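You operate a simulated robot arm through the tools that you are given. There is no shell and no other tool. Be economical: measure what you need, move in short steps, check, and stop when the job is done.

You are at the controls of a simulated robot arm. One attempt, no reset.

TASK
Move cart D's blue-handled feeder to slot 7; set 4 mm pitch.
Fine: slide it home and lower the clamp bar again; the other feeders stay.

Only the result counts: the job must be done as asked and must still hold three seconds after the hand-in. Knocking over, shifting, dropping, spilling or breaking anything else fails it.

THE ROBOT
A 7-joint arm with a three-finger gripper on a trunk, on a base that drives. Base frame: it is fixed to the floor where the robot stands at the start and does not move with it; the origin is under the middle of the robot, x ahead of it, y to its left, z up; the surface under the hand at the start is at about z = 700. Readings come in mm, rad, newtons and seconds.
With the tool pointing down near the work surface it reaches from about 500 to 940 mm from the robot's upright axis, wherever it stands. Its first joint turns from -2.897 to 2.897 rad. Places, roughly: brake pedal of cart d [1400, -100, 100]; cart d [1100, 100, 200]; clamp bar of cart d [1000, 100, 700]; pitch slider of the blue-handled feeder [800, 100, 800]; slots of the feeder bank of cart d [800, 300, 700]. Payload 2.69 kg.
The TCP is the grasp point between the finger pads, 29 mm short of the fingertips. In the tool frame z runs along the fingers and y along their closing line. Largest opening 120 mm; the body of the gripper starts 78 mm behind the TCP.
Orientation is told as [roll, pitch, yaw] about the base's x, y, z axes, in that order, counted from this pose: with the fingers straight down and closing along the base's y, the tool's x points along the base's -x, its y along +y and its z along -z.

THE INTERFACE
- The arm moves only by the tool jog_arm. Its argument "plan" is a list that holds one entry, the list of rows, each a list of 7 numbers: the finger opening in mm, from 0 to 120, then the shift along the base's x, y, z in mm, then the turn, a rotation vector about the base's x, y, z in rad. In form: [[[gripper, dx, dy, dz, rx, ry, rz], ...]]. A call has 1 to 10 rows; each row shifts and turns the commanded pose from where the row before left it. Each row takes 0.2 s and may step no farther than 50 mm and 0.15 rad from the row before; otherwise, or with a gripper value out of range, the whole call is refused. A pose out of reach is approached as far as the arm can. The call stops where the force on the tool passes 40 N (or 10 N more than at its start, if that is more) or the arm is blocked; 0.2 s more then pass. The fingers move at their own pace and stop on an object; they squeeze with about 38 N. The grip force told is the motor's: it shows also when the fingers shut on nothing. Time passes only in rows, and 0.2 s behind the last, so rows that do not move let the fingers close. It gives the time, the measured TCP pose, the force on the tool (base axes), the opening and the grip force at its end, in the units of the frame above (readings bear some noise), with the torque about the TCP (base axes, N m) and any sound that the robot's microphone picked up, and new pictures: "show" is both (left out), scene, wrist or none.
- Cameras (640 x 400 px; columns grow to the right, rows downward): "scene" is now at [238.5, 11.2, 1284.2]; the picture's right is [0.17, -0.99, 0.00], its down [-0.71, -0.12, -0.69] and it looks along [0.68, 0.12, -0.72] (base axes); focal length 275 px, centre (320, 200). "wrist" rides on the gripper at [63, 0, -104] in the tool frame; the picture's right is [0.00, 1.00, 0.00], its down [-0.83, 0.00, -0.56] and it looks along [-0.56, 0.00, 0.83] (tool axes); focal length 275 px, centre (320, 200). There is no depth. A picture from a camera that has moved, and an enlarged one, comes with that camera's place and axes in the base frame and with its lens.
- move_column(by): slides the trunk up (or, below 0, down) by that many mm; the arm and the scene camera ride with it, the base frame stays. It gives what a move gives, with no picture.
- roll_base(legs): drives the robot by 1 to 6 legs, each [ahead, left, turn to the left] in mm, mm and rad, along the robot's own axes; the way and the turn of a leg run together, so that a leg with both is an arc; at most 1500 mm and 3.142 rad a leg. The arm and the cameras ride along, it lands a little off, and it stops where it bumps. It gives what a move gives, and a new picture of the scene camera.
- turn_head(pan, tilt): turns the head with the scene camera to pan (to the left, within 1.501 rad either way) and tilt (down, from -0.506 to 1.204), counted from straight ahead of the robot. It gives what a move gives, and a new picture of the scene camera.
- zoom(camera, box): a new picture of the part [left, top, right, bottom] of that camera's present view, enlarged. It takes no simulated time.
- sign_off(): hands the job in; it is judged then, once.

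Go step by step. Nothing tells you exact positions but the pictures and the camera data: compare them with the known pose of the tool, close in by small moves and look again before you grip or let go. The budget is 120 turns and 260 pictures, counting those below and the enlarged ones. Unless the task says otherwise, let go and move clear before handing in, and close with one line.

The tools are called after "Request:" as a command line: name --argument value ..., lists and objects as JSON in quotes. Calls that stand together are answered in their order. jog_arm: Moves the arm, as the interface text tells. Its arguments: {"type":"object","properties":{"plan":{"type":"array","items":{"type":"array","items":{"type":"array","items":{"type":"number"}}}},"show":{"type":"string","enum":["both","scene","wrist","none"]}},"required":["plan"]} The other tools are called the same way: move_column (by) slides the trunk up or down; roll_base (legs) drives the base; turn_head (pan, tilt) turns the head that bears the scene camera; zoom (camera, box) takes an enlarged picture of a part of a camera's view; sign_off () hands the job in.

At the start:

```text
clock: 0.0
tool_pos: [519.4, 82.7, 1073.4]
tool_rot: [0.001, 0.0, 0.001]
force: [-0.4, 0.8, -0.1]
wrist_torque: [-0.01, 0.0, -0.03]
gripper_width: 120.1
finger_force: 0.2
trunk travel left (down, up): [-550.0, 63.0]
robot x, y, heading: [2.9, 0.9, 0.003]
head pan, tilt: [0.171, 0.808]
```

scene: 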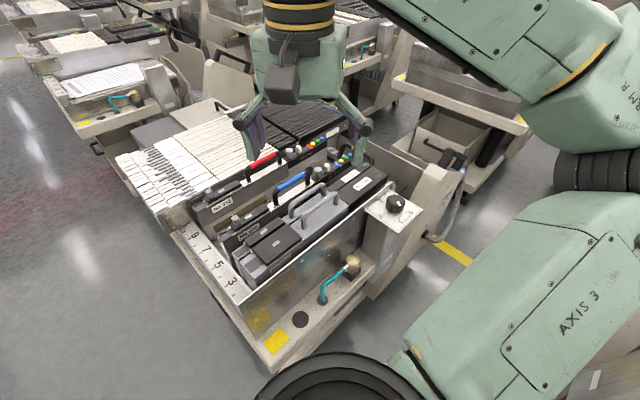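
wrist: 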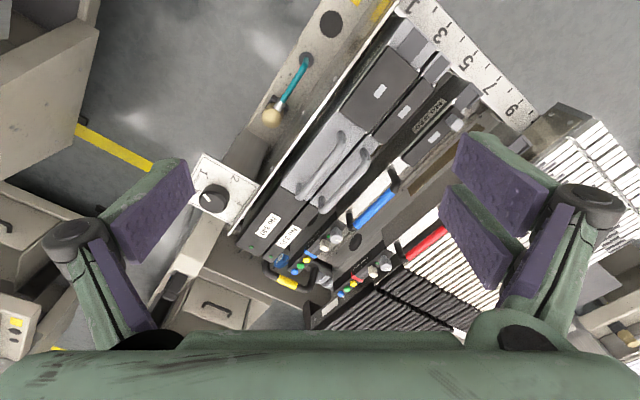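

I see cart D with a feeder bank, numbered slots, a blue-handled feeder, a red-handled one, a knob (1/2), and a teal lever. I'll zoom in on both views before moving.

Request:
zoom --camera "scene" --box '[160, 120, 420, 300]'

Request:
zoom --camera "wrist" --box '[180, 0, 540, 225]'

Request:
zoom --camera "wrist" --box '[180, 140, 500, 340]'

Request:
zoom --camera "scene" --box '[220, 220, 420, 370]'

```text
2.22 times, centred on (290, 210) of scene
camera zoom: at [238.5, 11.2, 1284.2], right [0.17, -0.99, 0.0], down [-0.71, -0.12, -0.69], along [0.68, 0.12, -0.72], focal length 611 px, centre (387, 178)
```

zoom: 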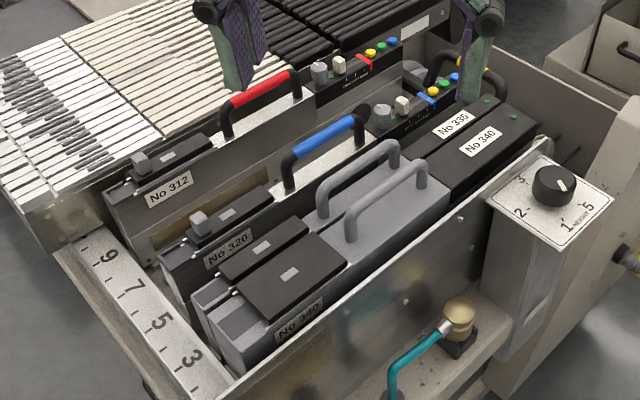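

```text
1.78 times, centred on (360, 112) of wrist
camera zoom: at [457.5, 81.9, 1175.6], right [0.0, 1.0, 0.0], down [0.83, 0.0, 0.56], along [0.56, 0.0, -0.83], focal length 489 px, centre (249, 356)
```

zoom: 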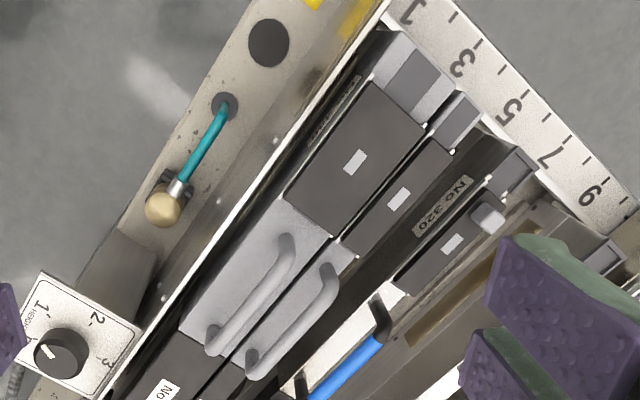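

```text
2.00 times, centred on (340, 240) of wrist
camera zoom: at [457.5, 81.9, 1175.6], right [0.0, 1.0, 0.0], down [0.83, 0.0, 0.56], along [0.56, 0.0, -0.83], focal length 551 px, centre (280, 120)
```

zoom: 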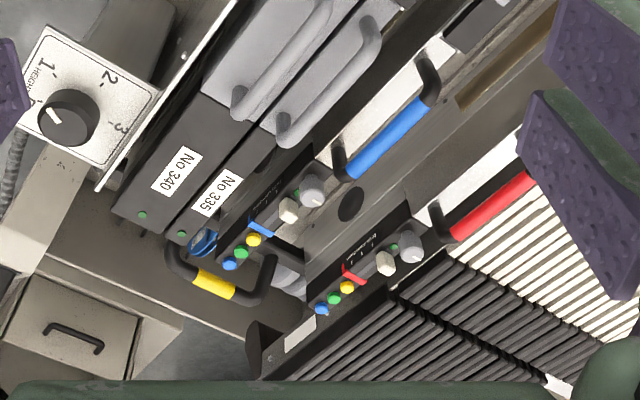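

```text
2.67 times, centred on (320, 295) of scene
camera zoom: at [238.5, 11.2, 1284.2], right [0.17, -0.99, 0.0], down [-0.71, -0.12, -0.69], along [0.68, 0.12, -0.72], focal length 734 px, centre (320, -53)
```

zoom: 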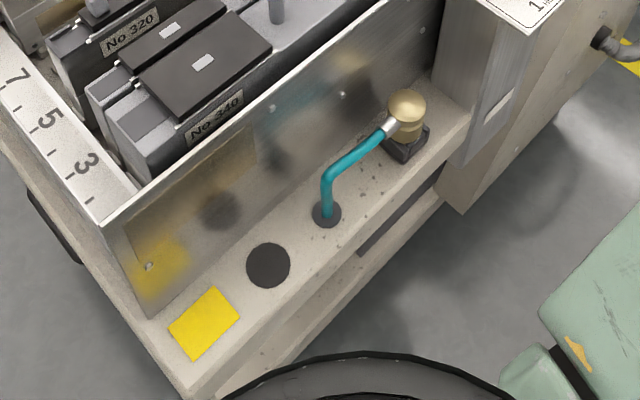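

The rear end near the yellow handle seems to be the clamp bar. I'll move the hand ahead to get a wrist view from above the rear end, keeping high.

Request:
jog_arm --plan '[[[120, 45, 0, 0, 0, 0, 0], [120, 45, 0, 0, 0, 0, 0], [120, 45, 0, 0, 0, 0, 0], [120, 45, 0, 0, 0, 0, 0]]]'

Request:
turn_head --pan -0.1 --tilt 0.55

```text
clock: 1.0
tool_pos: [698.5, 83.0, 1073.1]
tool_rot: [-0.001, 0.001, 0.001]
force: [-0.4, 0.4, -0.4]
wrist_torque: [0.01, 0.0, 0.0]
gripper_width: 119.8
finger_force: 0.0
trunk travel left (down, up): [-550.0, 63.0]
robot x, y, heading: [0.5, -1.3, -0.006]
head pan, tilt: [0.171, 0.808]
camera scene: at [238.8, 11.3, 1284.1], right [0.17, -0.99, 0.0], down [-0.71, -0.12, -0.69], along [0.68, 0.12, -0.72], focal length 275 px, centre (320, 200)
camera wrist: at [636.7, 82.5, 1175.9], right [-0.01, 1.0, 0.0], down [0.83, 0.0, 0.56], along [0.56, 0.0, -0.83], focal length 275 px, centre (320, 200)
```

scene: 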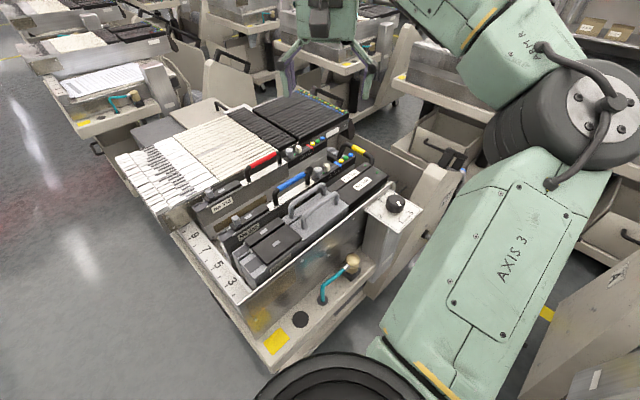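
wrist: 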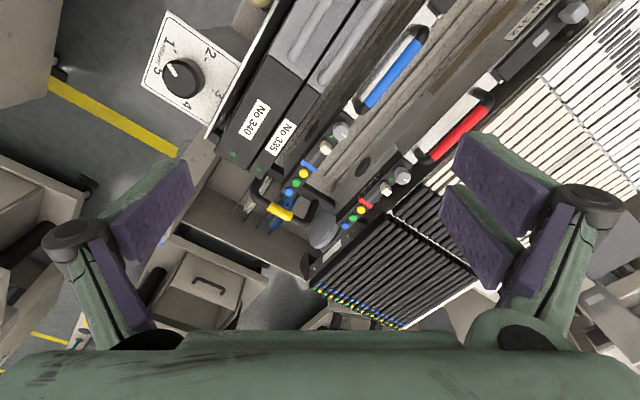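

```text
clock: 1.8
tool_pos: [698.3, 82.7, 1072.5]
tool_rot: [0.001, 0.0, 0.0]
force: [-0.4, 0.6, 0.0]
wrist_torque: [-0.01, 0.02, 0.0]
gripper_width: 120.1
finger_force: 0.1
trunk travel left (down, up): [-550.0, 63.0]
robot x, y, heading: [0.5, 1.1, -0.002]
head pan, tilt: [-0.099, 0.55]
camera scene: at [248.7, -11.4, 1306.2], right [-0.1, -1.0, 0.0], down [-0.52, 0.05, -0.85], along [0.85, -0.08, -0.52], focal length 275 px, centre (320, 200)
```

scene: 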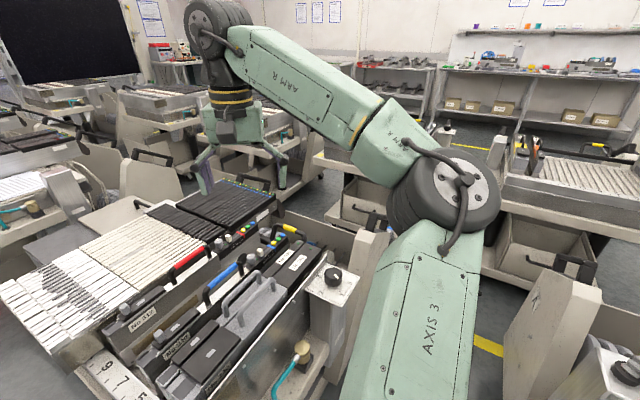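

Request:
zoom --camera "wrist" --box '[200, 80, 440, 320]'

Request:
zoom --camera "wrist" --box '[220, 140, 340, 260]'

Request:
zoom --camera "scene" --box '[140, 200, 380, 350]'

```text
1.67 times, centred on (320, 200) of wrist
camera zoom: at [635.6, 82.4, 1176.2], right [0.0, 1.0, 0.0], down [0.83, 0.0, 0.56], along [0.56, 0.0, -0.83], focal length 459 px, centre (320, 200)
```

zoom: 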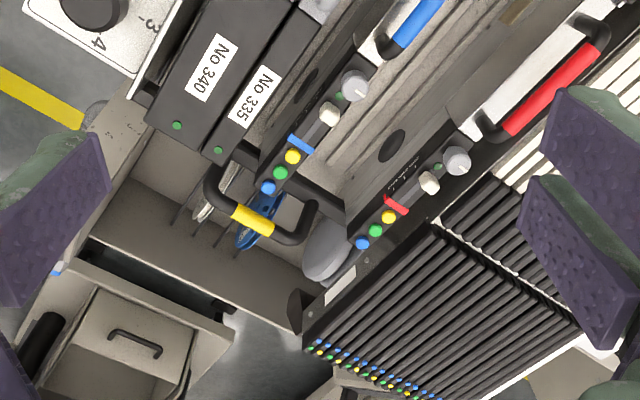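

```text
3.33 times, centred on (280, 200) of wrist
camera zoom: at [635.6, 82.4, 1176.2], right [0.0, 1.0, 0.0], down [0.83, 0.0, 0.56], along [0.56, 0.0, -0.83], focal length 918 px, centre (453, 200)
```

zoom: 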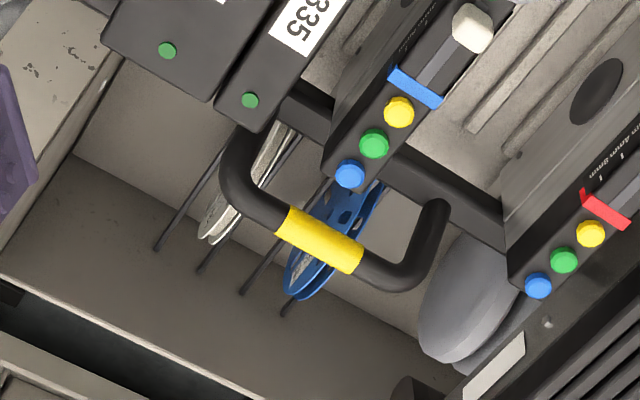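

```text
2.67 times, centred on (260, 275) of scene
camera zoom: at [248.7, -11.4, 1306.2], right [-0.1, -1.0, 0.0], down [-0.52, 0.05, -0.85], along [0.85, -0.08, -0.52], focal length 734 px, centre (480, 0)
```

zoom: 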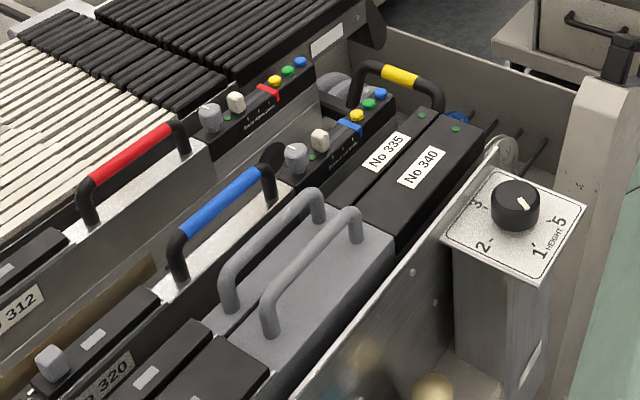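

Request:
zoom --camera "wrist" --box '[285, 110, 365, 190]'

Request:
zoom --camera "scene" --box '[240, 215, 300, 265]'

Request:
zoom --camera "wrist" --box '[355, 160, 425, 230]'

```text
5.00 times, centred on (325, 150) of wrist
camera zoom: at [635.6, 82.4, 1176.2], right [0.0, 1.0, 0.0], down [0.83, 0.0, 0.56], along [0.56, 0.0, -0.83], focal length 1376 px, centre (295, 450)
```

zoom: 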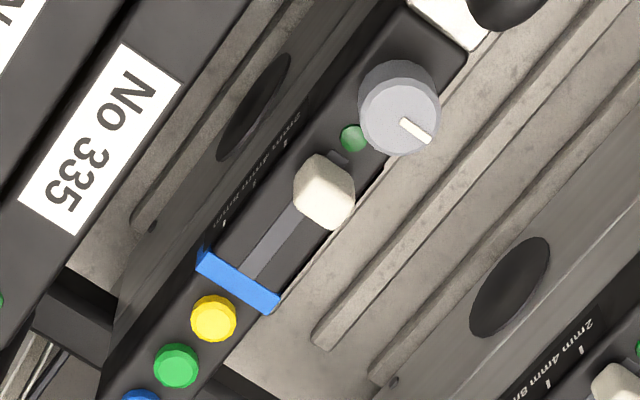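

```text
8.00 times, centred on (270, 240) of scene
camera zoom: at [248.7, -11.4, 1306.2], right [-0.1, -1.0, 0.0], down [-0.52, 0.05, -0.85], along [0.85, -0.08, -0.52], focal length 2201 px, centre (720, -120)
```

zoom: 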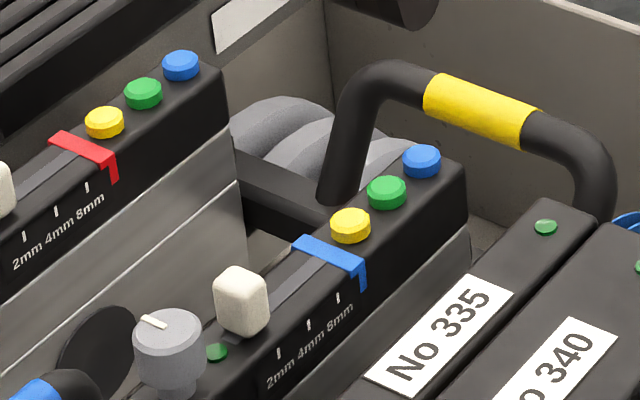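

```text
5.71 times, centred on (390, 195) of wrist
camera zoom: at [635.6, 82.4, 1176.2], right [0.0, 1.0, 0.0], down [0.83, 0.0, 0.56], along [0.56, 0.0, -0.83], focal length 1573 px, centre (-80, 229)
```

zoom: 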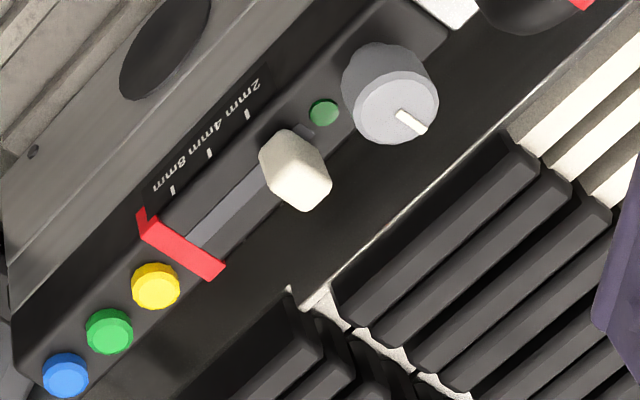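

The ivory knob on the blue feeder is the pitch slider, now at 2 mm; 4 mm is one mark toward the rear. Next I look at the slot scale, the clamp bar and the brake.

Request:
turn_head --pan 0.45 --tilt 0.85

Request:
zoom --camera "scene" --box '[240, 170, 400, 290]'

Request:
zoom --camera "wrist" --box '[220, 170, 340, 270]'

```text
clock: 2.8
tool_pos: [697.6, 82.6, 1073.7]
tool_rot: [0.0, 0.001, 0.002]
force: [0.7, 0.5, 0.1]
wrist_torque: [0.02, 0.02, 0.02]
gripper_width: 120.1
finger_force: 0.0
trunk travel left (down, up): [-550.0, 63.0]
robot x, y, heading: [-3.7, -1.2, 0.002]
head pan, tilt: [0.45, 0.85]
camera scene: at [229.8, 31.5, 1280.9], right [0.43, -0.9, 0.0], down [-0.68, -0.33, -0.66], along [0.59, 0.29, -0.75], focal length 275 px, centre (320, 200)
```

scene: 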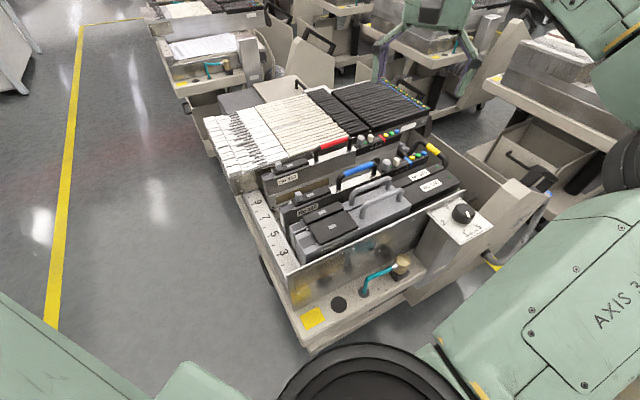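

```text
3.33 times, centred on (320, 230) of scene
camera zoom: at [229.8, 31.5, 1280.9], right [0.43, -0.9, 0.0], down [-0.68, -0.33, -0.66], along [0.59, 0.29, -0.75], focal length 917 px, centre (320, 100)
```

zoom: 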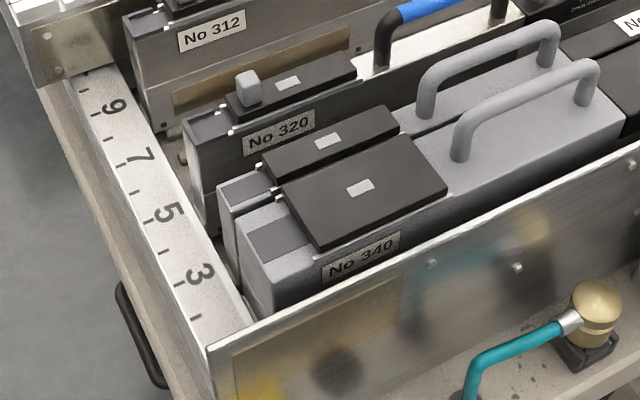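

```text
4.00 times, centred on (280, 220) of wrist
camera zoom: at [635.6, 82.4, 1176.1], right [0.0, 1.0, 0.0], down [0.83, 0.0, 0.56], along [0.56, 0.0, -0.83], focal length 1101 px, centre (480, 120)
```

zoom: 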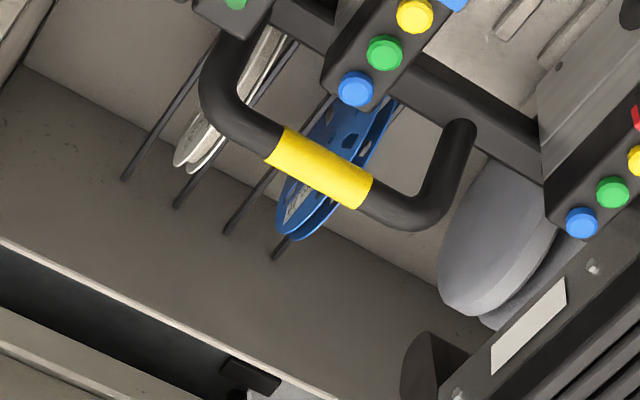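

Request:
zoom --camera "scene" --box '[245, 180, 325, 270]'

Request:
zoom --camera "wrist" --box '[320, 60, 420, 190]'

Request:
turn_head --pan -0.15 --tilt 0.55

Request:
zoom --camera "scene" --box '[210, 170, 350, 290]'

```text
4.44 times, centred on (285, 225) of scene
camera zoom: at [229.8, 31.5, 1280.9], right [0.43, -0.9, 0.0], down [-0.68, -0.33, -0.66], along [0.59, 0.29, -0.75], focal length 1223 px, centre (476, 89)
```

zoom: 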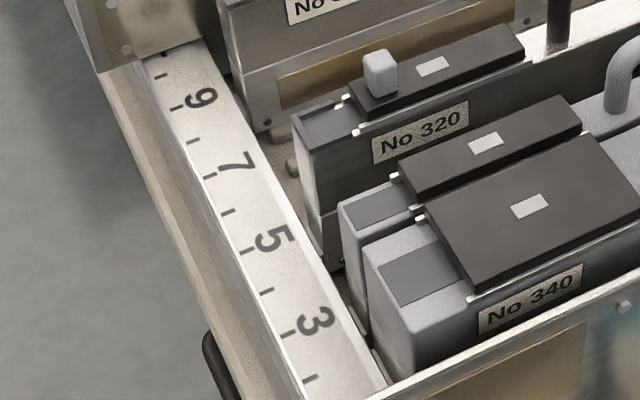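

```text
3.08 times, centred on (370, 125) of wrist
camera zoom: at [635.6, 82.4, 1176.1], right [0.0, 1.0, 0.0], down [0.83, 0.0, 0.56], along [0.56, 0.0, -0.83], focal length 847 px, centre (166, 431)
```

zoom: 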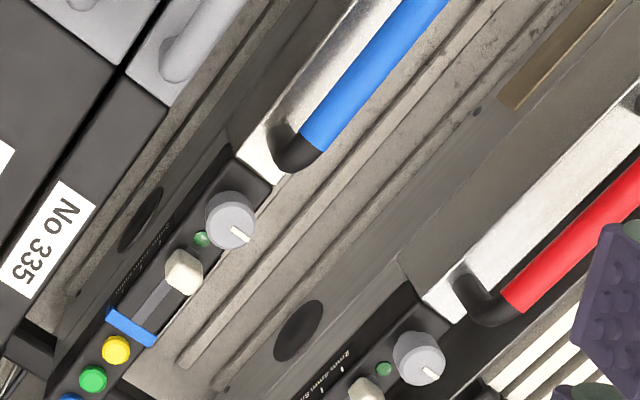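

```text
clock: 3.8
tool_pos: [697.1, 82.5, 1072.8]
tool_rot: [-0.002, 0.0, 0.0]
force: [-0.3, -0.4, -0.7]
wrist_torque: [-0.02, 0.01, -0.02]
gripper_width: 120.0
finger_force: 0.0
trunk travel left (down, up): [-550.0, 63.0]
robot x, y, heading: [-3.7, -1.3, -0.002]
head pan, tilt: [-0.15, 0.55]
camera scene: at [248.2, -15.9, 1306.3], right [-0.15, -0.99, 0.0], down [-0.52, 0.08, -0.85], along [0.84, -0.13, -0.52], focal length 275 px, centre (320, 200)
```

scene: 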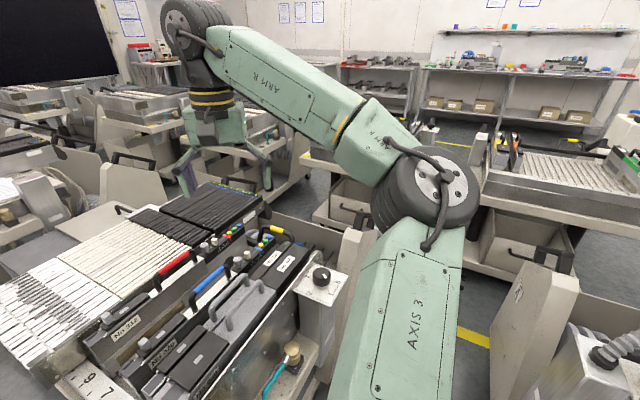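

```text
3.33 times, centred on (280, 230) of scene
camera zoom: at [248.2, -15.9, 1306.3], right [-0.15, -0.99, 0.0], down [-0.52, 0.08, -0.85], along [0.84, -0.13, -0.52], focal length 917 px, centre (453, 100)
```

zoom: 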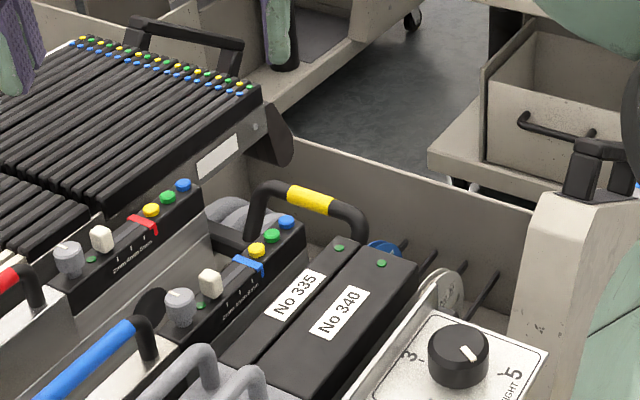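

The cart is yawed about −38°, slots pitch about 29 mm. I'll align the gripper yaw with the feeder axis above the blue handle for a better, symmetric look.

Request:
jog_arm --plan '[[[120, -2, 15, 0, 0, 0, -0.1344], [120, -2, 15, 0, 0, 0, -0.1344], [120, -2, 15, 0, 0, 0, -0.1344], [120, -2, 15, 0, 0, 0, -0.1344], [120, -2, 12, 0, 0, 0, -0.1344]]]'

Request:
zoom --camera "wrist" --box '[220, 0, 440, 200]'

```text
clock: 5.0
tool_pos: [688.4, 154.0, 1072.2]
tool_rot: [0.0, 0.0, -0.676]
force: [0.1, 0.9, 0.7]
wrist_torque: [-0.01, -0.02, 0.03]
gripper_width: 120.1
finger_force: 0.2
trunk travel left (down, up): [-550.0, 63.0]
robot x, y, heading: [0.0, -1.9, -0.0]
head pan, tilt: [-0.15, 0.55]
camera scene: at [248.2, -15.8, 1306.3], right [-0.15, -0.99, 0.0], down [-0.52, 0.08, -0.85], along [0.84, -0.13, -0.52], focal length 275 px, centre (320, 200)
camera wrist: at [640.6, 193.0, 1176.3], right [0.62, 0.78, 0.0], down [0.65, -0.52, 0.56], along [0.44, -0.35, -0.83], focal length 275 px, centre (320, 200)
```

scene: 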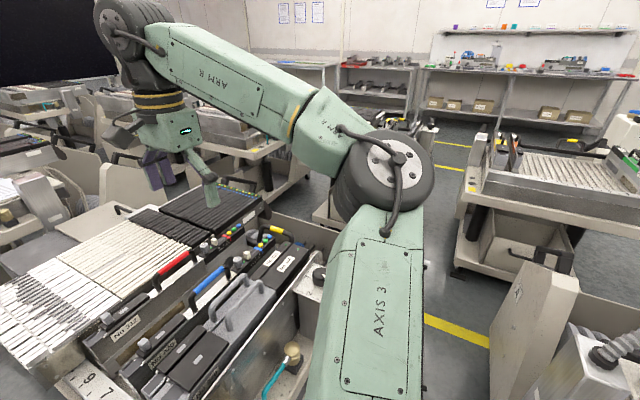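
wrist: 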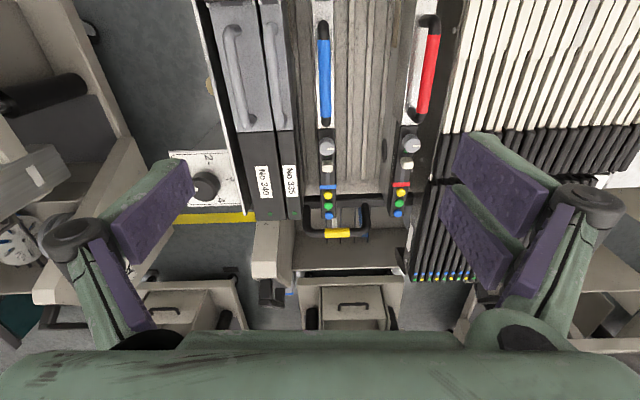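

```text
2.00 times, centred on (330, 100) of wrist
camera zoom: at [640.6, 193.0, 1176.3], right [0.62, 0.78, 0.0], down [0.65, -0.52, 0.56], along [0.44, -0.35, -0.83], focal length 551 px, centre (300, 400)
```

zoom: 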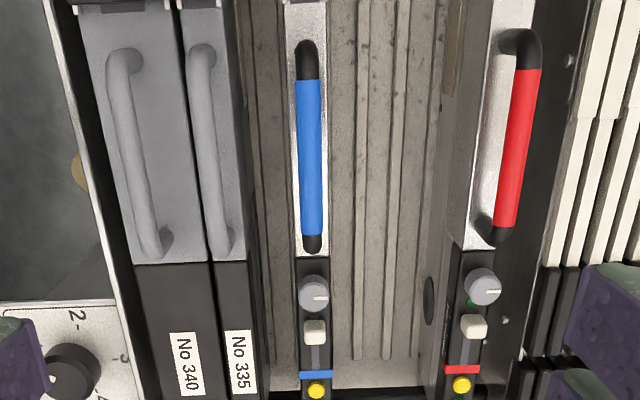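

Yaw is now nearly aligned (true cart yaw ≈ −0.63). By projection the blue feeder sits in slot 5, the red in slot 9; slot 7 is free between them. Zooming on floor rails and clamp.

Request:
zoom --camera "wrist" --box '[280, 0, 440, 100]'

Request:
zoom --camera "wrist" --box '[280, 120, 440, 220]'

Request:
zoom --camera "wrist" --box '[270, 180, 430, 280]'

```text
4.00 times, centred on (360, 50) of wrist
camera zoom: at [640.6, 193.0, 1176.3], right [0.62, 0.78, 0.0], down [0.65, -0.52, 0.56], along [0.44, -0.35, -0.83], focal length 1101 px, centre (160, 800)
```

zoom: 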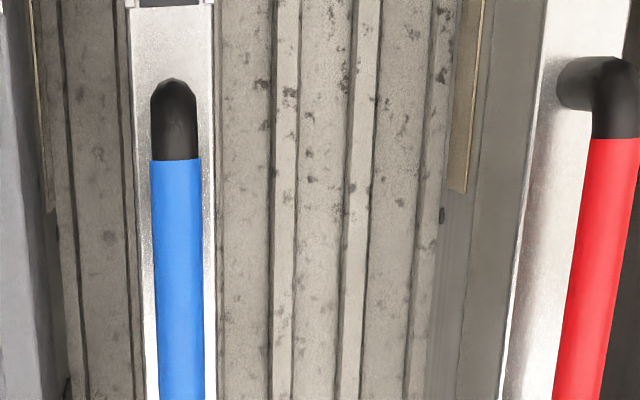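

```text
4.00 times, centred on (360, 170) of wrist
camera zoom: at [640.6, 193.0, 1176.3], right [0.62, 0.78, 0.0], down [0.65, -0.52, 0.56], along [0.44, -0.35, -0.83], focal length 1101 px, centre (160, 320)
```

zoom: 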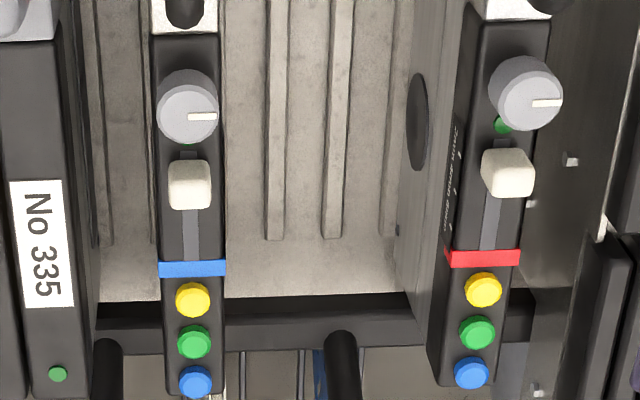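

```text
4.00 times, centred on (350, 230) of wrist
camera zoom: at [640.6, 193.0, 1176.3], right [0.62, 0.78, 0.0], down [0.65, -0.52, 0.56], along [0.44, -0.35, -0.83], focal length 1101 px, centre (200, 80)
```

zoom: 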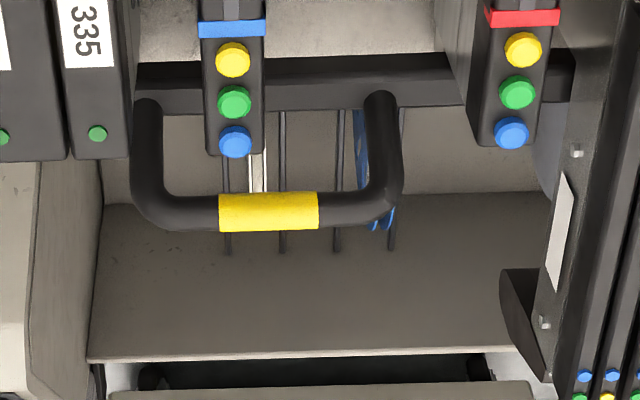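

Handle grip of the clamp bar triangulates to about [914, 13, 800]; the bar sits right behind the feeders' rear ends. I'll check the surroundings to the right, and whether the brake can be seen.

Request:
turn_head --pan -0.7 --tilt 0.6

Request:
turn_head --pan 0.1 --tilt 1.1

```text
clock: 5.9
tool_pos: [689.3, 154.9, 1073.8]
tool_rot: [-0.001, 0.0, -0.672]
force: [-0.6, -0.5, -0.3]
wrist_torque: [-0.02, -0.03, -0.01]
gripper_width: 120.0
finger_force: 0.1
trunk travel left (down, up): [-550.0, 63.0]
robot x, y, heading: [0.4, -0.1, -0.003]
head pan, tilt: [-0.7, 0.6]
camera scene: at [227.1, -59.4, 1301.8], right [-0.64, -0.77, 0.0], down [-0.43, 0.36, -0.83], along [0.63, -0.53, -0.56], focal length 275 px, centre (320, 200)
```

scene: 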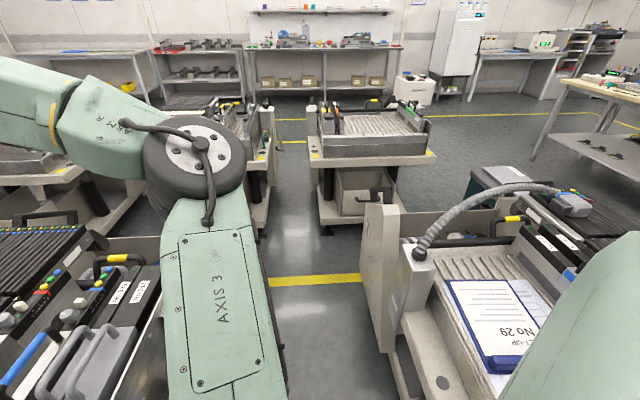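

```text
clock: 7.0
tool_pos: [688.3, 153.2, 1073.2]
tool_rot: [0.001, 0.0, -0.671]
force: [-0.9, -0.2, -1.3]
wrist_torque: [0.02, 0.01, 0.01]
gripper_width: 120.0
finger_force: 0.0
trunk travel left (down, up): [-550.0, 63.0]
robot x, y, heading: [-1.2, 2.7, -0.001]
head pan, tilt: [0.099, 1.1]
camera scene: at [222.3, 3.7, 1263.2], right [0.1, -1.0, 0.0], down [-0.89, -0.09, -0.45], along [0.45, 0.04, -0.89], focal length 275 px, centre (320, 200)
```

scene: 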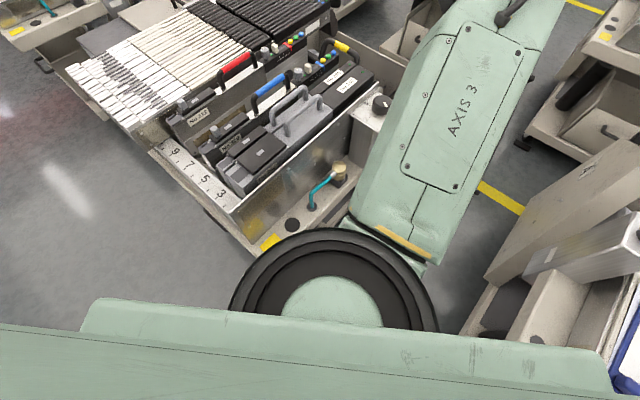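

I want to check the brake behind the cart before pushing on anything; I'll raise and extend the hand over the rear to look down behind it.

Request:
jog_arm --plan '[[[120, 30, -25, 25, 0, 0, 0], [120, 30, -25, 25, 0, 0, 0], [120, 30, -25, 25, 0, 0, 0], [120, 30, -25, 25, 0, 0, 0], [120, 30, -25, 25, 0, 0, 0], [120, 30, -25, 25, 0, 0, 0], [120, 20, -20, 20, 0, 0, 0.044]]]' --show "wrist"

```text
clock: 8.7
tool_pos: [831.1, 6.6, 1109.5]
tool_rot: [0.013, -0.013, -0.642]
force: [0.5, 0.5, 0.6]
wrist_torque: [-0.01, -0.02, 0.01]
gripper_width: 119.7
finger_force: 0.2
out of reach, approached as far as the arm can: row 2, 3, 4, 5, 6, 7
trunk travel left (down, up): [-550.0, 63.0]
robot x, y, heading: [-0.1, -2.7, -0.001]
head pan, tilt: [0.099, 1.1]
camera wrist: at [779.4, 44.8, 1211.3], right [0.6, 0.8, 0.01], down [0.66, -0.5, 0.57], along [0.46, -0.33, -0.82], focal length 275 px, centre (320, 200)
```

wrist: 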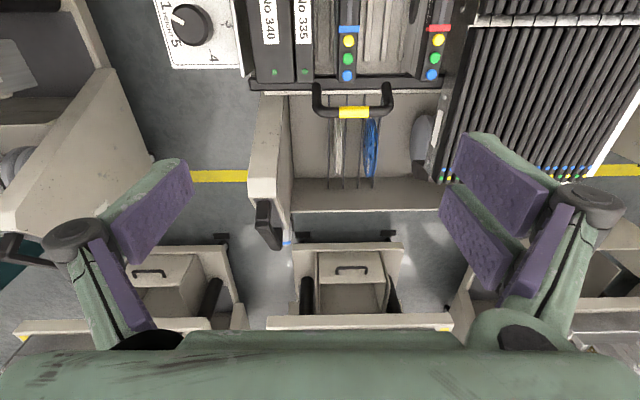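

Request:
zoom --camera "wrist" --box '[230, 170, 450, 310]'

Request:
zoom --camera "wrist" --box '[240, 60, 480, 210]'

```text
2.86 times, centred on (340, 240) of wrist
camera zoom: at [779.4, 44.8, 1211.3], right [0.6, 0.8, 0.01], down [0.66, -0.5, 0.57], along [0.46, -0.33, -0.82], focal length 786 px, centre (263, 86)
```

zoom: 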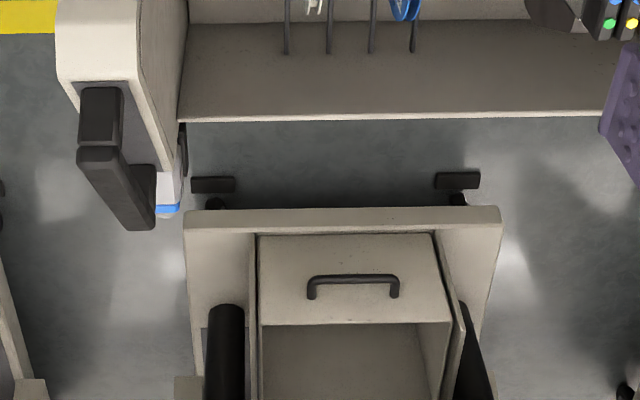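

```text
2.67 times, centred on (360, 135) of wrist
camera zoom: at [779.4, 44.8, 1211.3], right [0.6, 0.8, 0.01], down [0.66, -0.5, 0.57], along [0.46, -0.33, -0.82], focal length 734 px, centre (213, 373)
```

zoom: 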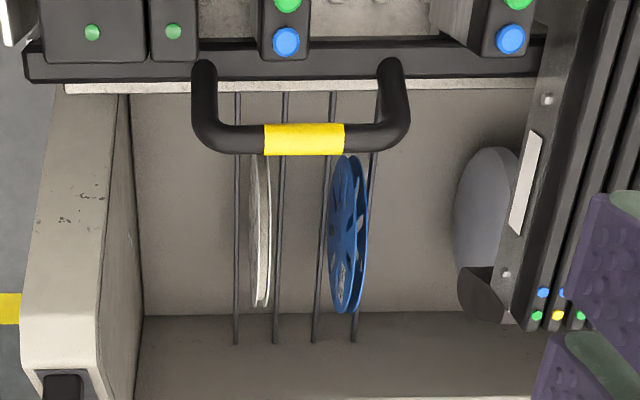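

The pedal is hidden beneath the cart, so I'll judge the brake by a tiny push test later. Now raise the column for reach and yaw the hand to close across the yellow clamp grip.

Request:
move_column --by 60

Request:
jog_arm --plan '[[[80, 0, 0, -20, 0, 0, 0.145], [80, 0, 0, -20, 0, 0, 0.145], [80, 0, 0, -20, 0, 0, 0.145], [80, 0, 0, -20, 0, 0, 0.145], [80, 0, 0, -20, 0, 0, 0.145], [80, 0, 0, -20, 0, 0, 0.145], [80, 0, 0, -20, 0, 0, 0.145], [80, 0, 0, -10, 0, 0, 0.145], [80, 0, 0, 0, 0, 0, 0.145], [80, 0, 0, 0, 0, 0, 0.145]]]' --show "wrist"

```text
clock: 9.7
tool_pos: [832.5, 8.4, 1168.3]
tool_rot: [0.015, -0.012, -0.644]
force: [-0.5, 0.5, -0.2]
wrist_torque: [0.02, -0.01, 0.01]
gripper_width: 120.1
finger_force: 0.2
trunk travel left (down, up): [-610.0, 3.0]
robot x, y, heading: [0.3, -0.5, 0.0]
head pan, tilt: [0.099, 1.1]
```

```text
clock: 11.8
tool_pos: [785.6, 47.1, 1011.1]
tool_rot: [0.011, -0.018, 0.698]
force: [0.4, -0.3, 0.3]
wrist_torque: [-0.02, -0.02, 0.0]
gripper_width: 80.4
finger_force: 0.2
out of reach, approached as far as the arm can: row 8, 9, 10
trunk travel left (down, up): [-610.0, 3.0]
robot x, y, heading: [1.9, -1.3, 0.002]
head pan, tilt: [0.099, 1.1]
camera wrist: at [738.3, 3.7, 1113.3], right [-0.65, 0.76, 0.01], down [0.63, 0.53, 0.57], along [0.43, 0.37, -0.82], focal length 275 px, centre (320, 200)
```

wrist: 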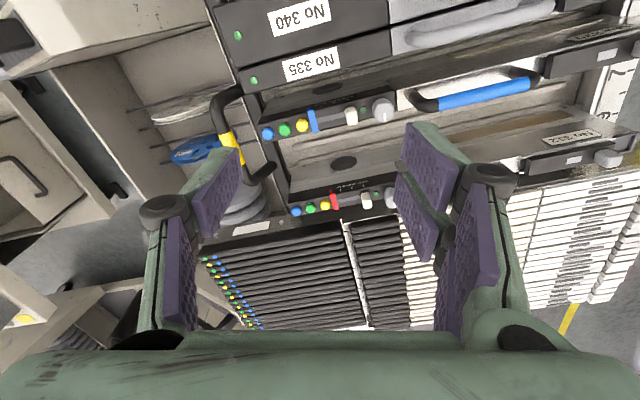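

Request:
jog_arm --plan '[[[80, 0, 0, 0, 0, 0, -0.145], [80, 0, 0, 0, 0, 0, -0.145], [80, 0, 0, 0, 0, 0, -0.145], [80, 0, 0, 0, 0, 0, -0.145], [80, 0, 0, 0, 0, 0, -0.145], [80, 0, 0, 0, 0, 0, -0.145], [80, 0, 0, 0, 0, 0, -0.145], [80, 0, 0, 0, 0, 0, -0.145], [80, 0, 0, 0, 0, 0, -0.145], [80, 0, 0, 0, 0, 0, -0.145]]]' --show "none"

Request:
jog_arm --plan '[[[80, 0, 0, 0, 0, 0, -0.145], [80, 0, 0, 0, 0, 0, -0.145], [80, 0, 0, 0, 0, 0, -0.145], [80, 0, 0, 0, 0, 0, -0.145], [80, 0, 0, 0, 0, 0, -0.145], [80, 0, 0, 0, 0, 0, -0.145], [80, 0, 0, 0, 0, 0, -0.145], [80, 0, 0, 0, 0, 0, -0.145], [80, 0, 0, 0, 0, 0, -0.145], [80, 0, 0, 0, 0, 0, -0.145]]]' --show "wrist"

```text
clock: 14.1
tool_pos: [786.0, 46.0, 1010.9]
tool_rot: [0.012, -0.015, -0.751]
force: [0.2, 0.6, -0.8]
wrist_torque: [0.02, 0.0, -0.01]
gripper_width: 80.0
finger_force: 0.0
trunk travel left (down, up): [-610.0, 3.0]
robot x, y, heading: [1.5, -0.6, -0.001]
head pan, tilt: [0.099, 1.1]
```

```text
clock: 16.2
tool_pos: [787.1, 46.0, 1011.5]
tool_rot: [0.013, -0.015, -2.201]
force: [-0.3, 0.3, 0.0]
wrist_torque: [0.03, 0.0, 0.02]
gripper_width: 80.2
finger_force: 0.0
trunk travel left (down, up): [-610.0, 3.0]
robot x, y, heading: [2.9, -1.0, 0.002]
head pan, tilt: [0.099, 1.1]
camera wrist: at [823.1, 99.4, 1113.8], right [0.81, -0.59, 0.01], down [-0.49, -0.66, 0.57], along [-0.33, -0.47, -0.82], focal length 275 px, centre (320, 200)
```

wrist: 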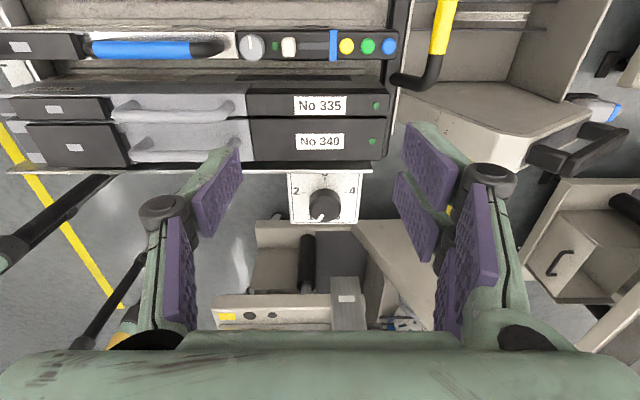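

Request:
jog_arm --plan '[[[80, 42, -11, -20, -0.006, 0.007, 0], [80, 42, -11, -45, -0.006, 0.007, 0], [80, 43, -11, -45, 0, 0, 0]]]' --show "both"

```text
refused: row 2 steps farther than a row can; nothing moved
```

Request:
jog_arm --plan '[[[80, 32, -8, -30, -0.006, 0.007, 0], [80, 32, -8, -30, -0.006, 0.007, 0], [80, 32, -8, -30, 0, 0, 0], [80, 31, -9, -30, 0, 0, 0]]]' --show "both"

```text
clock: 17.2
tool_pos: [914.4, 15.0, 891.1]
tool_rot: [0.008, -0.035, -2.199]
force: [0.3, 0.5, 0.4]
wrist_torque: [0.02, 0.01, -0.02]
gripper_width: 80.3
finger_force: 0.0
trunk travel left (down, up): [-610.0, 3.0]
robot x, y, heading: [2.2, 1.3, 0.002]
head pan, tilt: [0.099, 1.1]
camera scene: at [222.8, 4.0, 1323.0], right [0.1, -1.0, 0.0], down [-0.89, -0.09, -0.45], along [0.45, 0.04, -0.89], focal length 275 px, centre (320, 200)
camera wrist: at [952.4, 69.8, 991.2], right [0.81, -0.58, 0.01], down [-0.48, -0.66, 0.58], along [-0.34, -0.48, -0.81], focal length 275 px, centre (320, 200)
```

scene: 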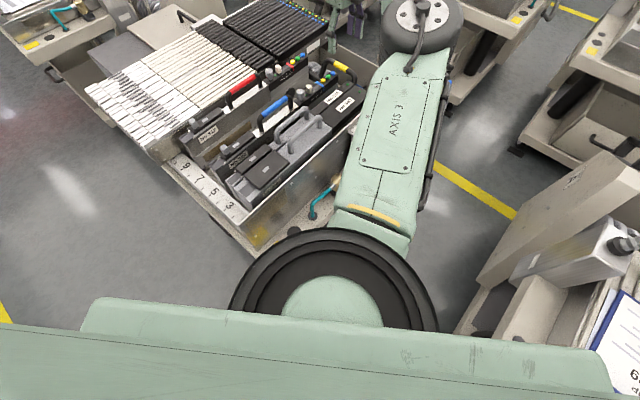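
wrist: 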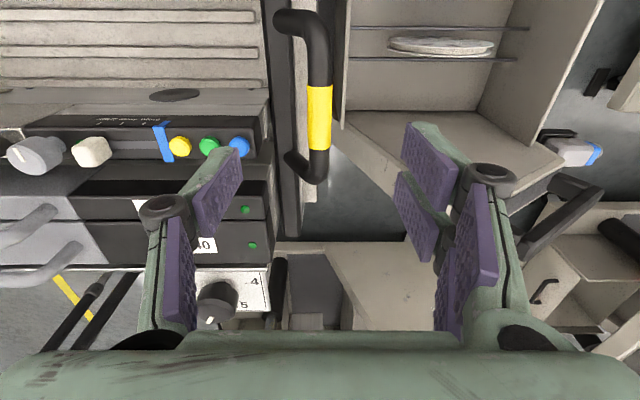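

The grip lies directly beneath the TCP. I narrow the fingers and descend around it.

Request:
jog_arm --plan '[[[50, 0, 0, 0, 0, 0, 0], [50, 0, 0, -30, 0, 0.01, 0], [50, 0, 0, -30, 0, 0.01, 0], [50, 0, 0, -15, 0, 0.01, 0]]]' --show "wrist"

```text
clock: 18.2
tool_pos: [912.2, 14.0, 816.8]
tool_rot: [-0.018, -0.051, -2.198]
force: [0.4, -0.6, 0.3]
wrist_torque: [-0.02, 0.0, -0.01]
gripper_width: 50.0
finger_force: 0.0
trunk travel left (down, up): [-610.0, 3.0]
robot x, y, heading: [5.3, 0.4, -0.007]
head pan, tilt: [0.099, 1.1]
camera wrist: at [954.4, 69.1, 916.3], right [0.81, -0.58, -0.02], down [-0.46, -0.66, 0.6], along [-0.36, -0.48, -0.8], focal length 275 px, centre (320, 200)
```

wrist: 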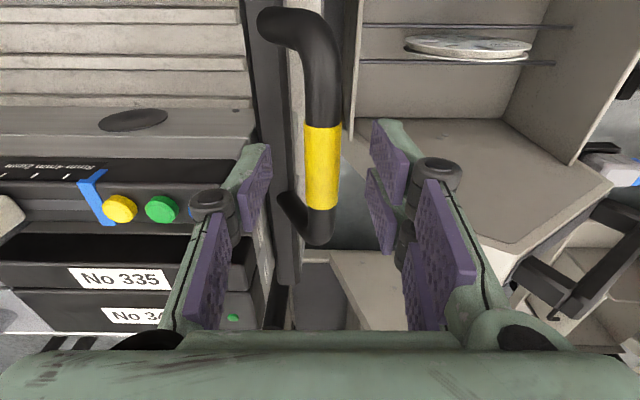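

Request:
jog_arm --plan '[[[50, 0, 0, -14, 0, 0, 0], [0, 0, 0, 0, 0, 0, 0], [0, 0, 0, 0, 0, 0, 0], [0, 0, 0, 0, 0, 0, 0]]]' --show "wrist"

```text
clock: 19.2
tool_pos: [913.1, 13.2, 803.3]
tool_rot: [-0.014, -0.051, -2.201]
force: [6.5, -1.8, -0.3]
wrist_torque: [0.07, -0.17, 0.04]
gripper_width: 15.0
finger_force: 21.8
trunk travel left (down, up): [-610.0, 3.0]
robot x, y, heading: [-0.2, 0.7, 0.001]
head pan, tilt: [0.099, 1.1]
camera wrist: at [954.9, 68.5, 902.6], right [0.81, -0.58, -0.02], down [-0.46, -0.66, 0.6], along [-0.36, -0.48, -0.8], focal length 275 px, centre (320, 200)
```

wrist: 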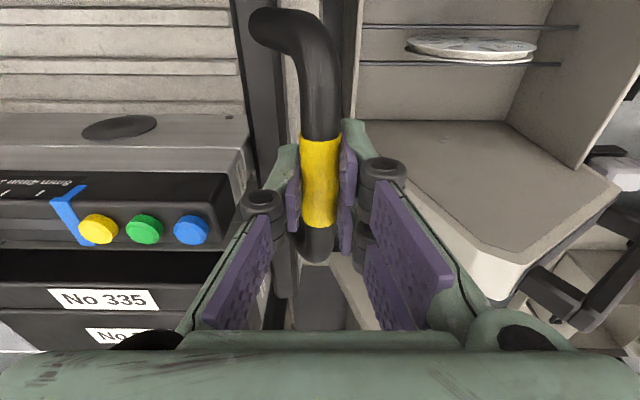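

Gripped the clamp handle. Lift in small steps and watch forces.

Request:
jog_arm --plan '[[[0, 1, 0, 5, 0, 0, 0], [0, 0, 0, 5, 0, 0, 0], [0, 0, 0, 5, 0, 0, 0]]]' --show "wrist"

```text
clock: 20.1
tool_pos: [913.2, 14.6, 812.3]
tool_rot: [-0.024, -0.057, -2.197]
force: [-6.2, -0.4, -32.7]
wrist_torque: [0.08, 0.01, -0.03]
gripper_width: 15.7
finger_force: 41.8
trunk travel left (down, up): [-610.0, 3.0]
robot x, y, heading: [-0.4, 3.4, 0.0]
head pan, tilt: [0.099, 1.1]
camera wrist: at [956.6, 69.2, 911.8], right [0.81, -0.58, -0.02], down [-0.45, -0.66, 0.6], along [-0.37, -0.48, -0.8], focal length 275 px, centre (320, 200)
```

wrist: 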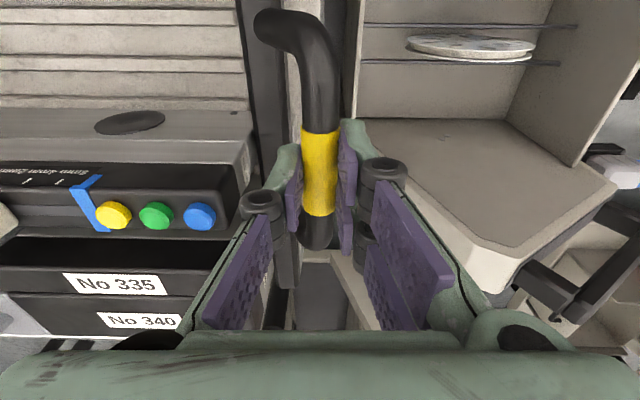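

Request:
jog_arm --plan '[[[0, -3, 2, 2, 0, 0, 0], [0, -3, 2, 2, 0, 0, 0]]]' --show "none"

```text
clock: 20.7
tool_pos: [913.3, 13.9, 816.2]
tool_rot: [-0.007, -0.048, -2.204]
force: [18.0, -0.4, -19.7]
wrist_torque: [0.72, -0.89, 0.37]
gripper_width: 15.7
finger_force: 41.5
trunk travel left (down, up): [-610.0, 3.0]
robot x, y, heading: [0.6, -0.3, -0.004]
head pan, tilt: [0.099, 1.1]
stopped in row 2: the force on the tool passed its limit at 47 N (the readings are from after the stop); the commanded pose is now the measured one
```

Request:
jog_arm --plan '[[[0, 0, 0, 4, 0, 0, 0], [0, 0, 0, 4, 0, 0, 0]]]' --show "wrist"

```text
clock: 21.2
tool_pos: [911.3, 13.9, 819.4]
tool_rot: [-0.009, -0.048, -2.2]
force: [13.9, -0.4, -18.6]
wrist_torque: [0.77, -0.93, 0.39]
gripper_width: 15.5
finger_force: 41.3
trunk travel left (down, up): [-610.0, 3.0]
robot x, y, heading: [2.3, 0.6, -0.001]
head pan, tilt: [0.099, 1.1]
stopped in row 2: the force on the tool passed its limit at 44 N (the readings are from after the stop); the commanded pose is now the measured one
camera wrist: at [953.9, 68.0, 919.7], right [0.81, -0.59, -0.01], down [-0.47, -0.65, 0.6], along [-0.36, -0.48, -0.8], focal length 275 px, centre (320, 200)
```

wrist: 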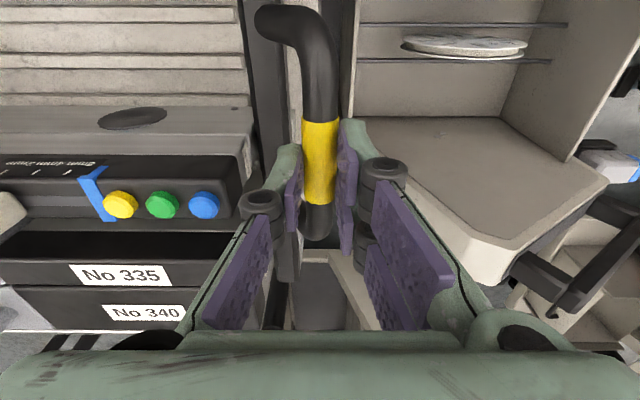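

Request:
zoom --camera "wrist" --box '[200, 0, 400, 130]'

Request:
zoom --camera "wrist" --box '[220, 180, 380, 340]'

Request:
turn_head --pan -0.05 --tilt 0.65

Request:
zoom --camera "scene" --box '[200, 140, 360, 260]'

```text
3.08 times, centred on (300, 65) of wrist
camera zoom: at [953.9, 68.0, 919.7], right [0.81, -0.59, -0.01], down [-0.47, -0.65, 0.6], along [-0.36, -0.48, -0.8], focal length 847 px, centre (382, 615)
```

zoom: 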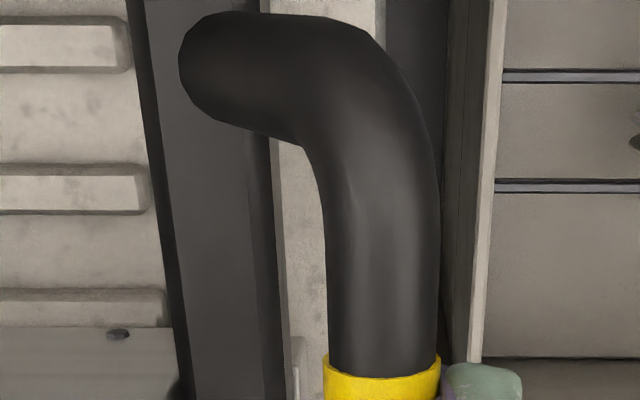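

```text
2.50 times, centred on (300, 260) of wrist
camera zoom: at [953.9, 68.0, 919.7], right [0.81, -0.59, -0.01], down [-0.47, -0.65, 0.6], along [-0.36, -0.48, -0.8], focal length 688 px, centre (370, 50)
```

zoom: 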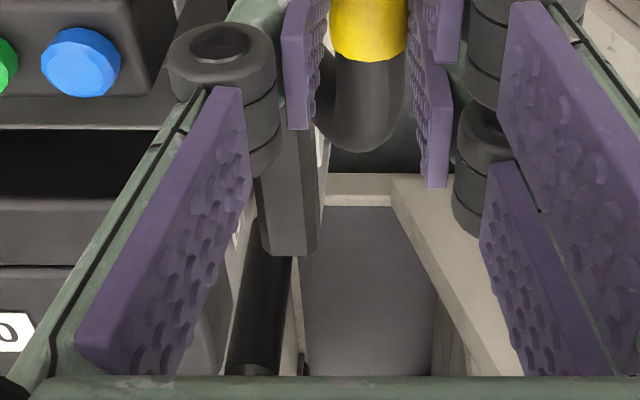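

```text
clock: 22.1
tool_pos: [913.7, 14.0, 820.2]
tool_rot: [-0.011, -0.05, -2.201]
force: [18.4, -1.3, -28.8]
wrist_torque: [0.44, -0.76, 0.38]
gripper_width: 15.5
finger_force: 41.4
trunk travel left (down, up): [-610.0, 3.0]
robot x, y, heading: [2.8, 1.1, 0.003]
head pan, tilt: [-0.051, 0.649]
camera scene: at [251.1, -7.3, 1356.3], right [-0.05, -1.0, 0.0], down [-0.61, 0.03, -0.79], along [0.79, -0.04, -0.61], focal length 275 px, centre (320, 200)
```

scene: 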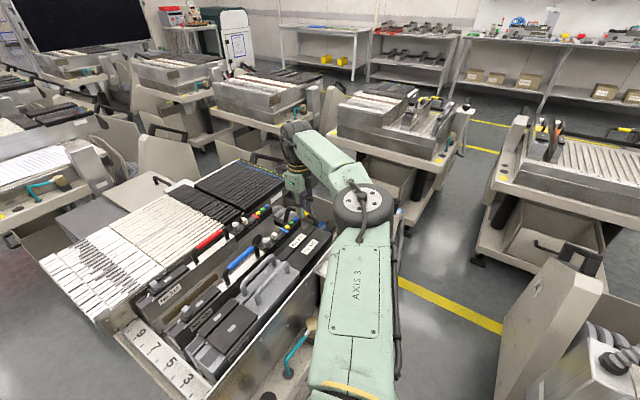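

```text
3.33 times, centred on (280, 200) of scene
camera zoom: at [251.1, -7.3, 1356.3], right [-0.05, -1.0, 0.0], down [-0.61, 0.03, -0.79], along [0.79, -0.04, -0.61], focal length 917 px, centre (453, 200)
```

zoom: 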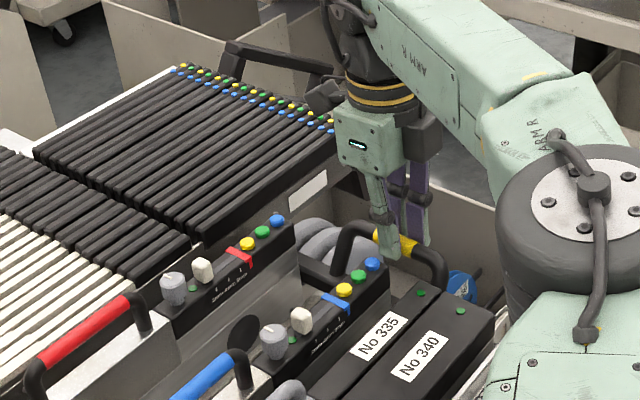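

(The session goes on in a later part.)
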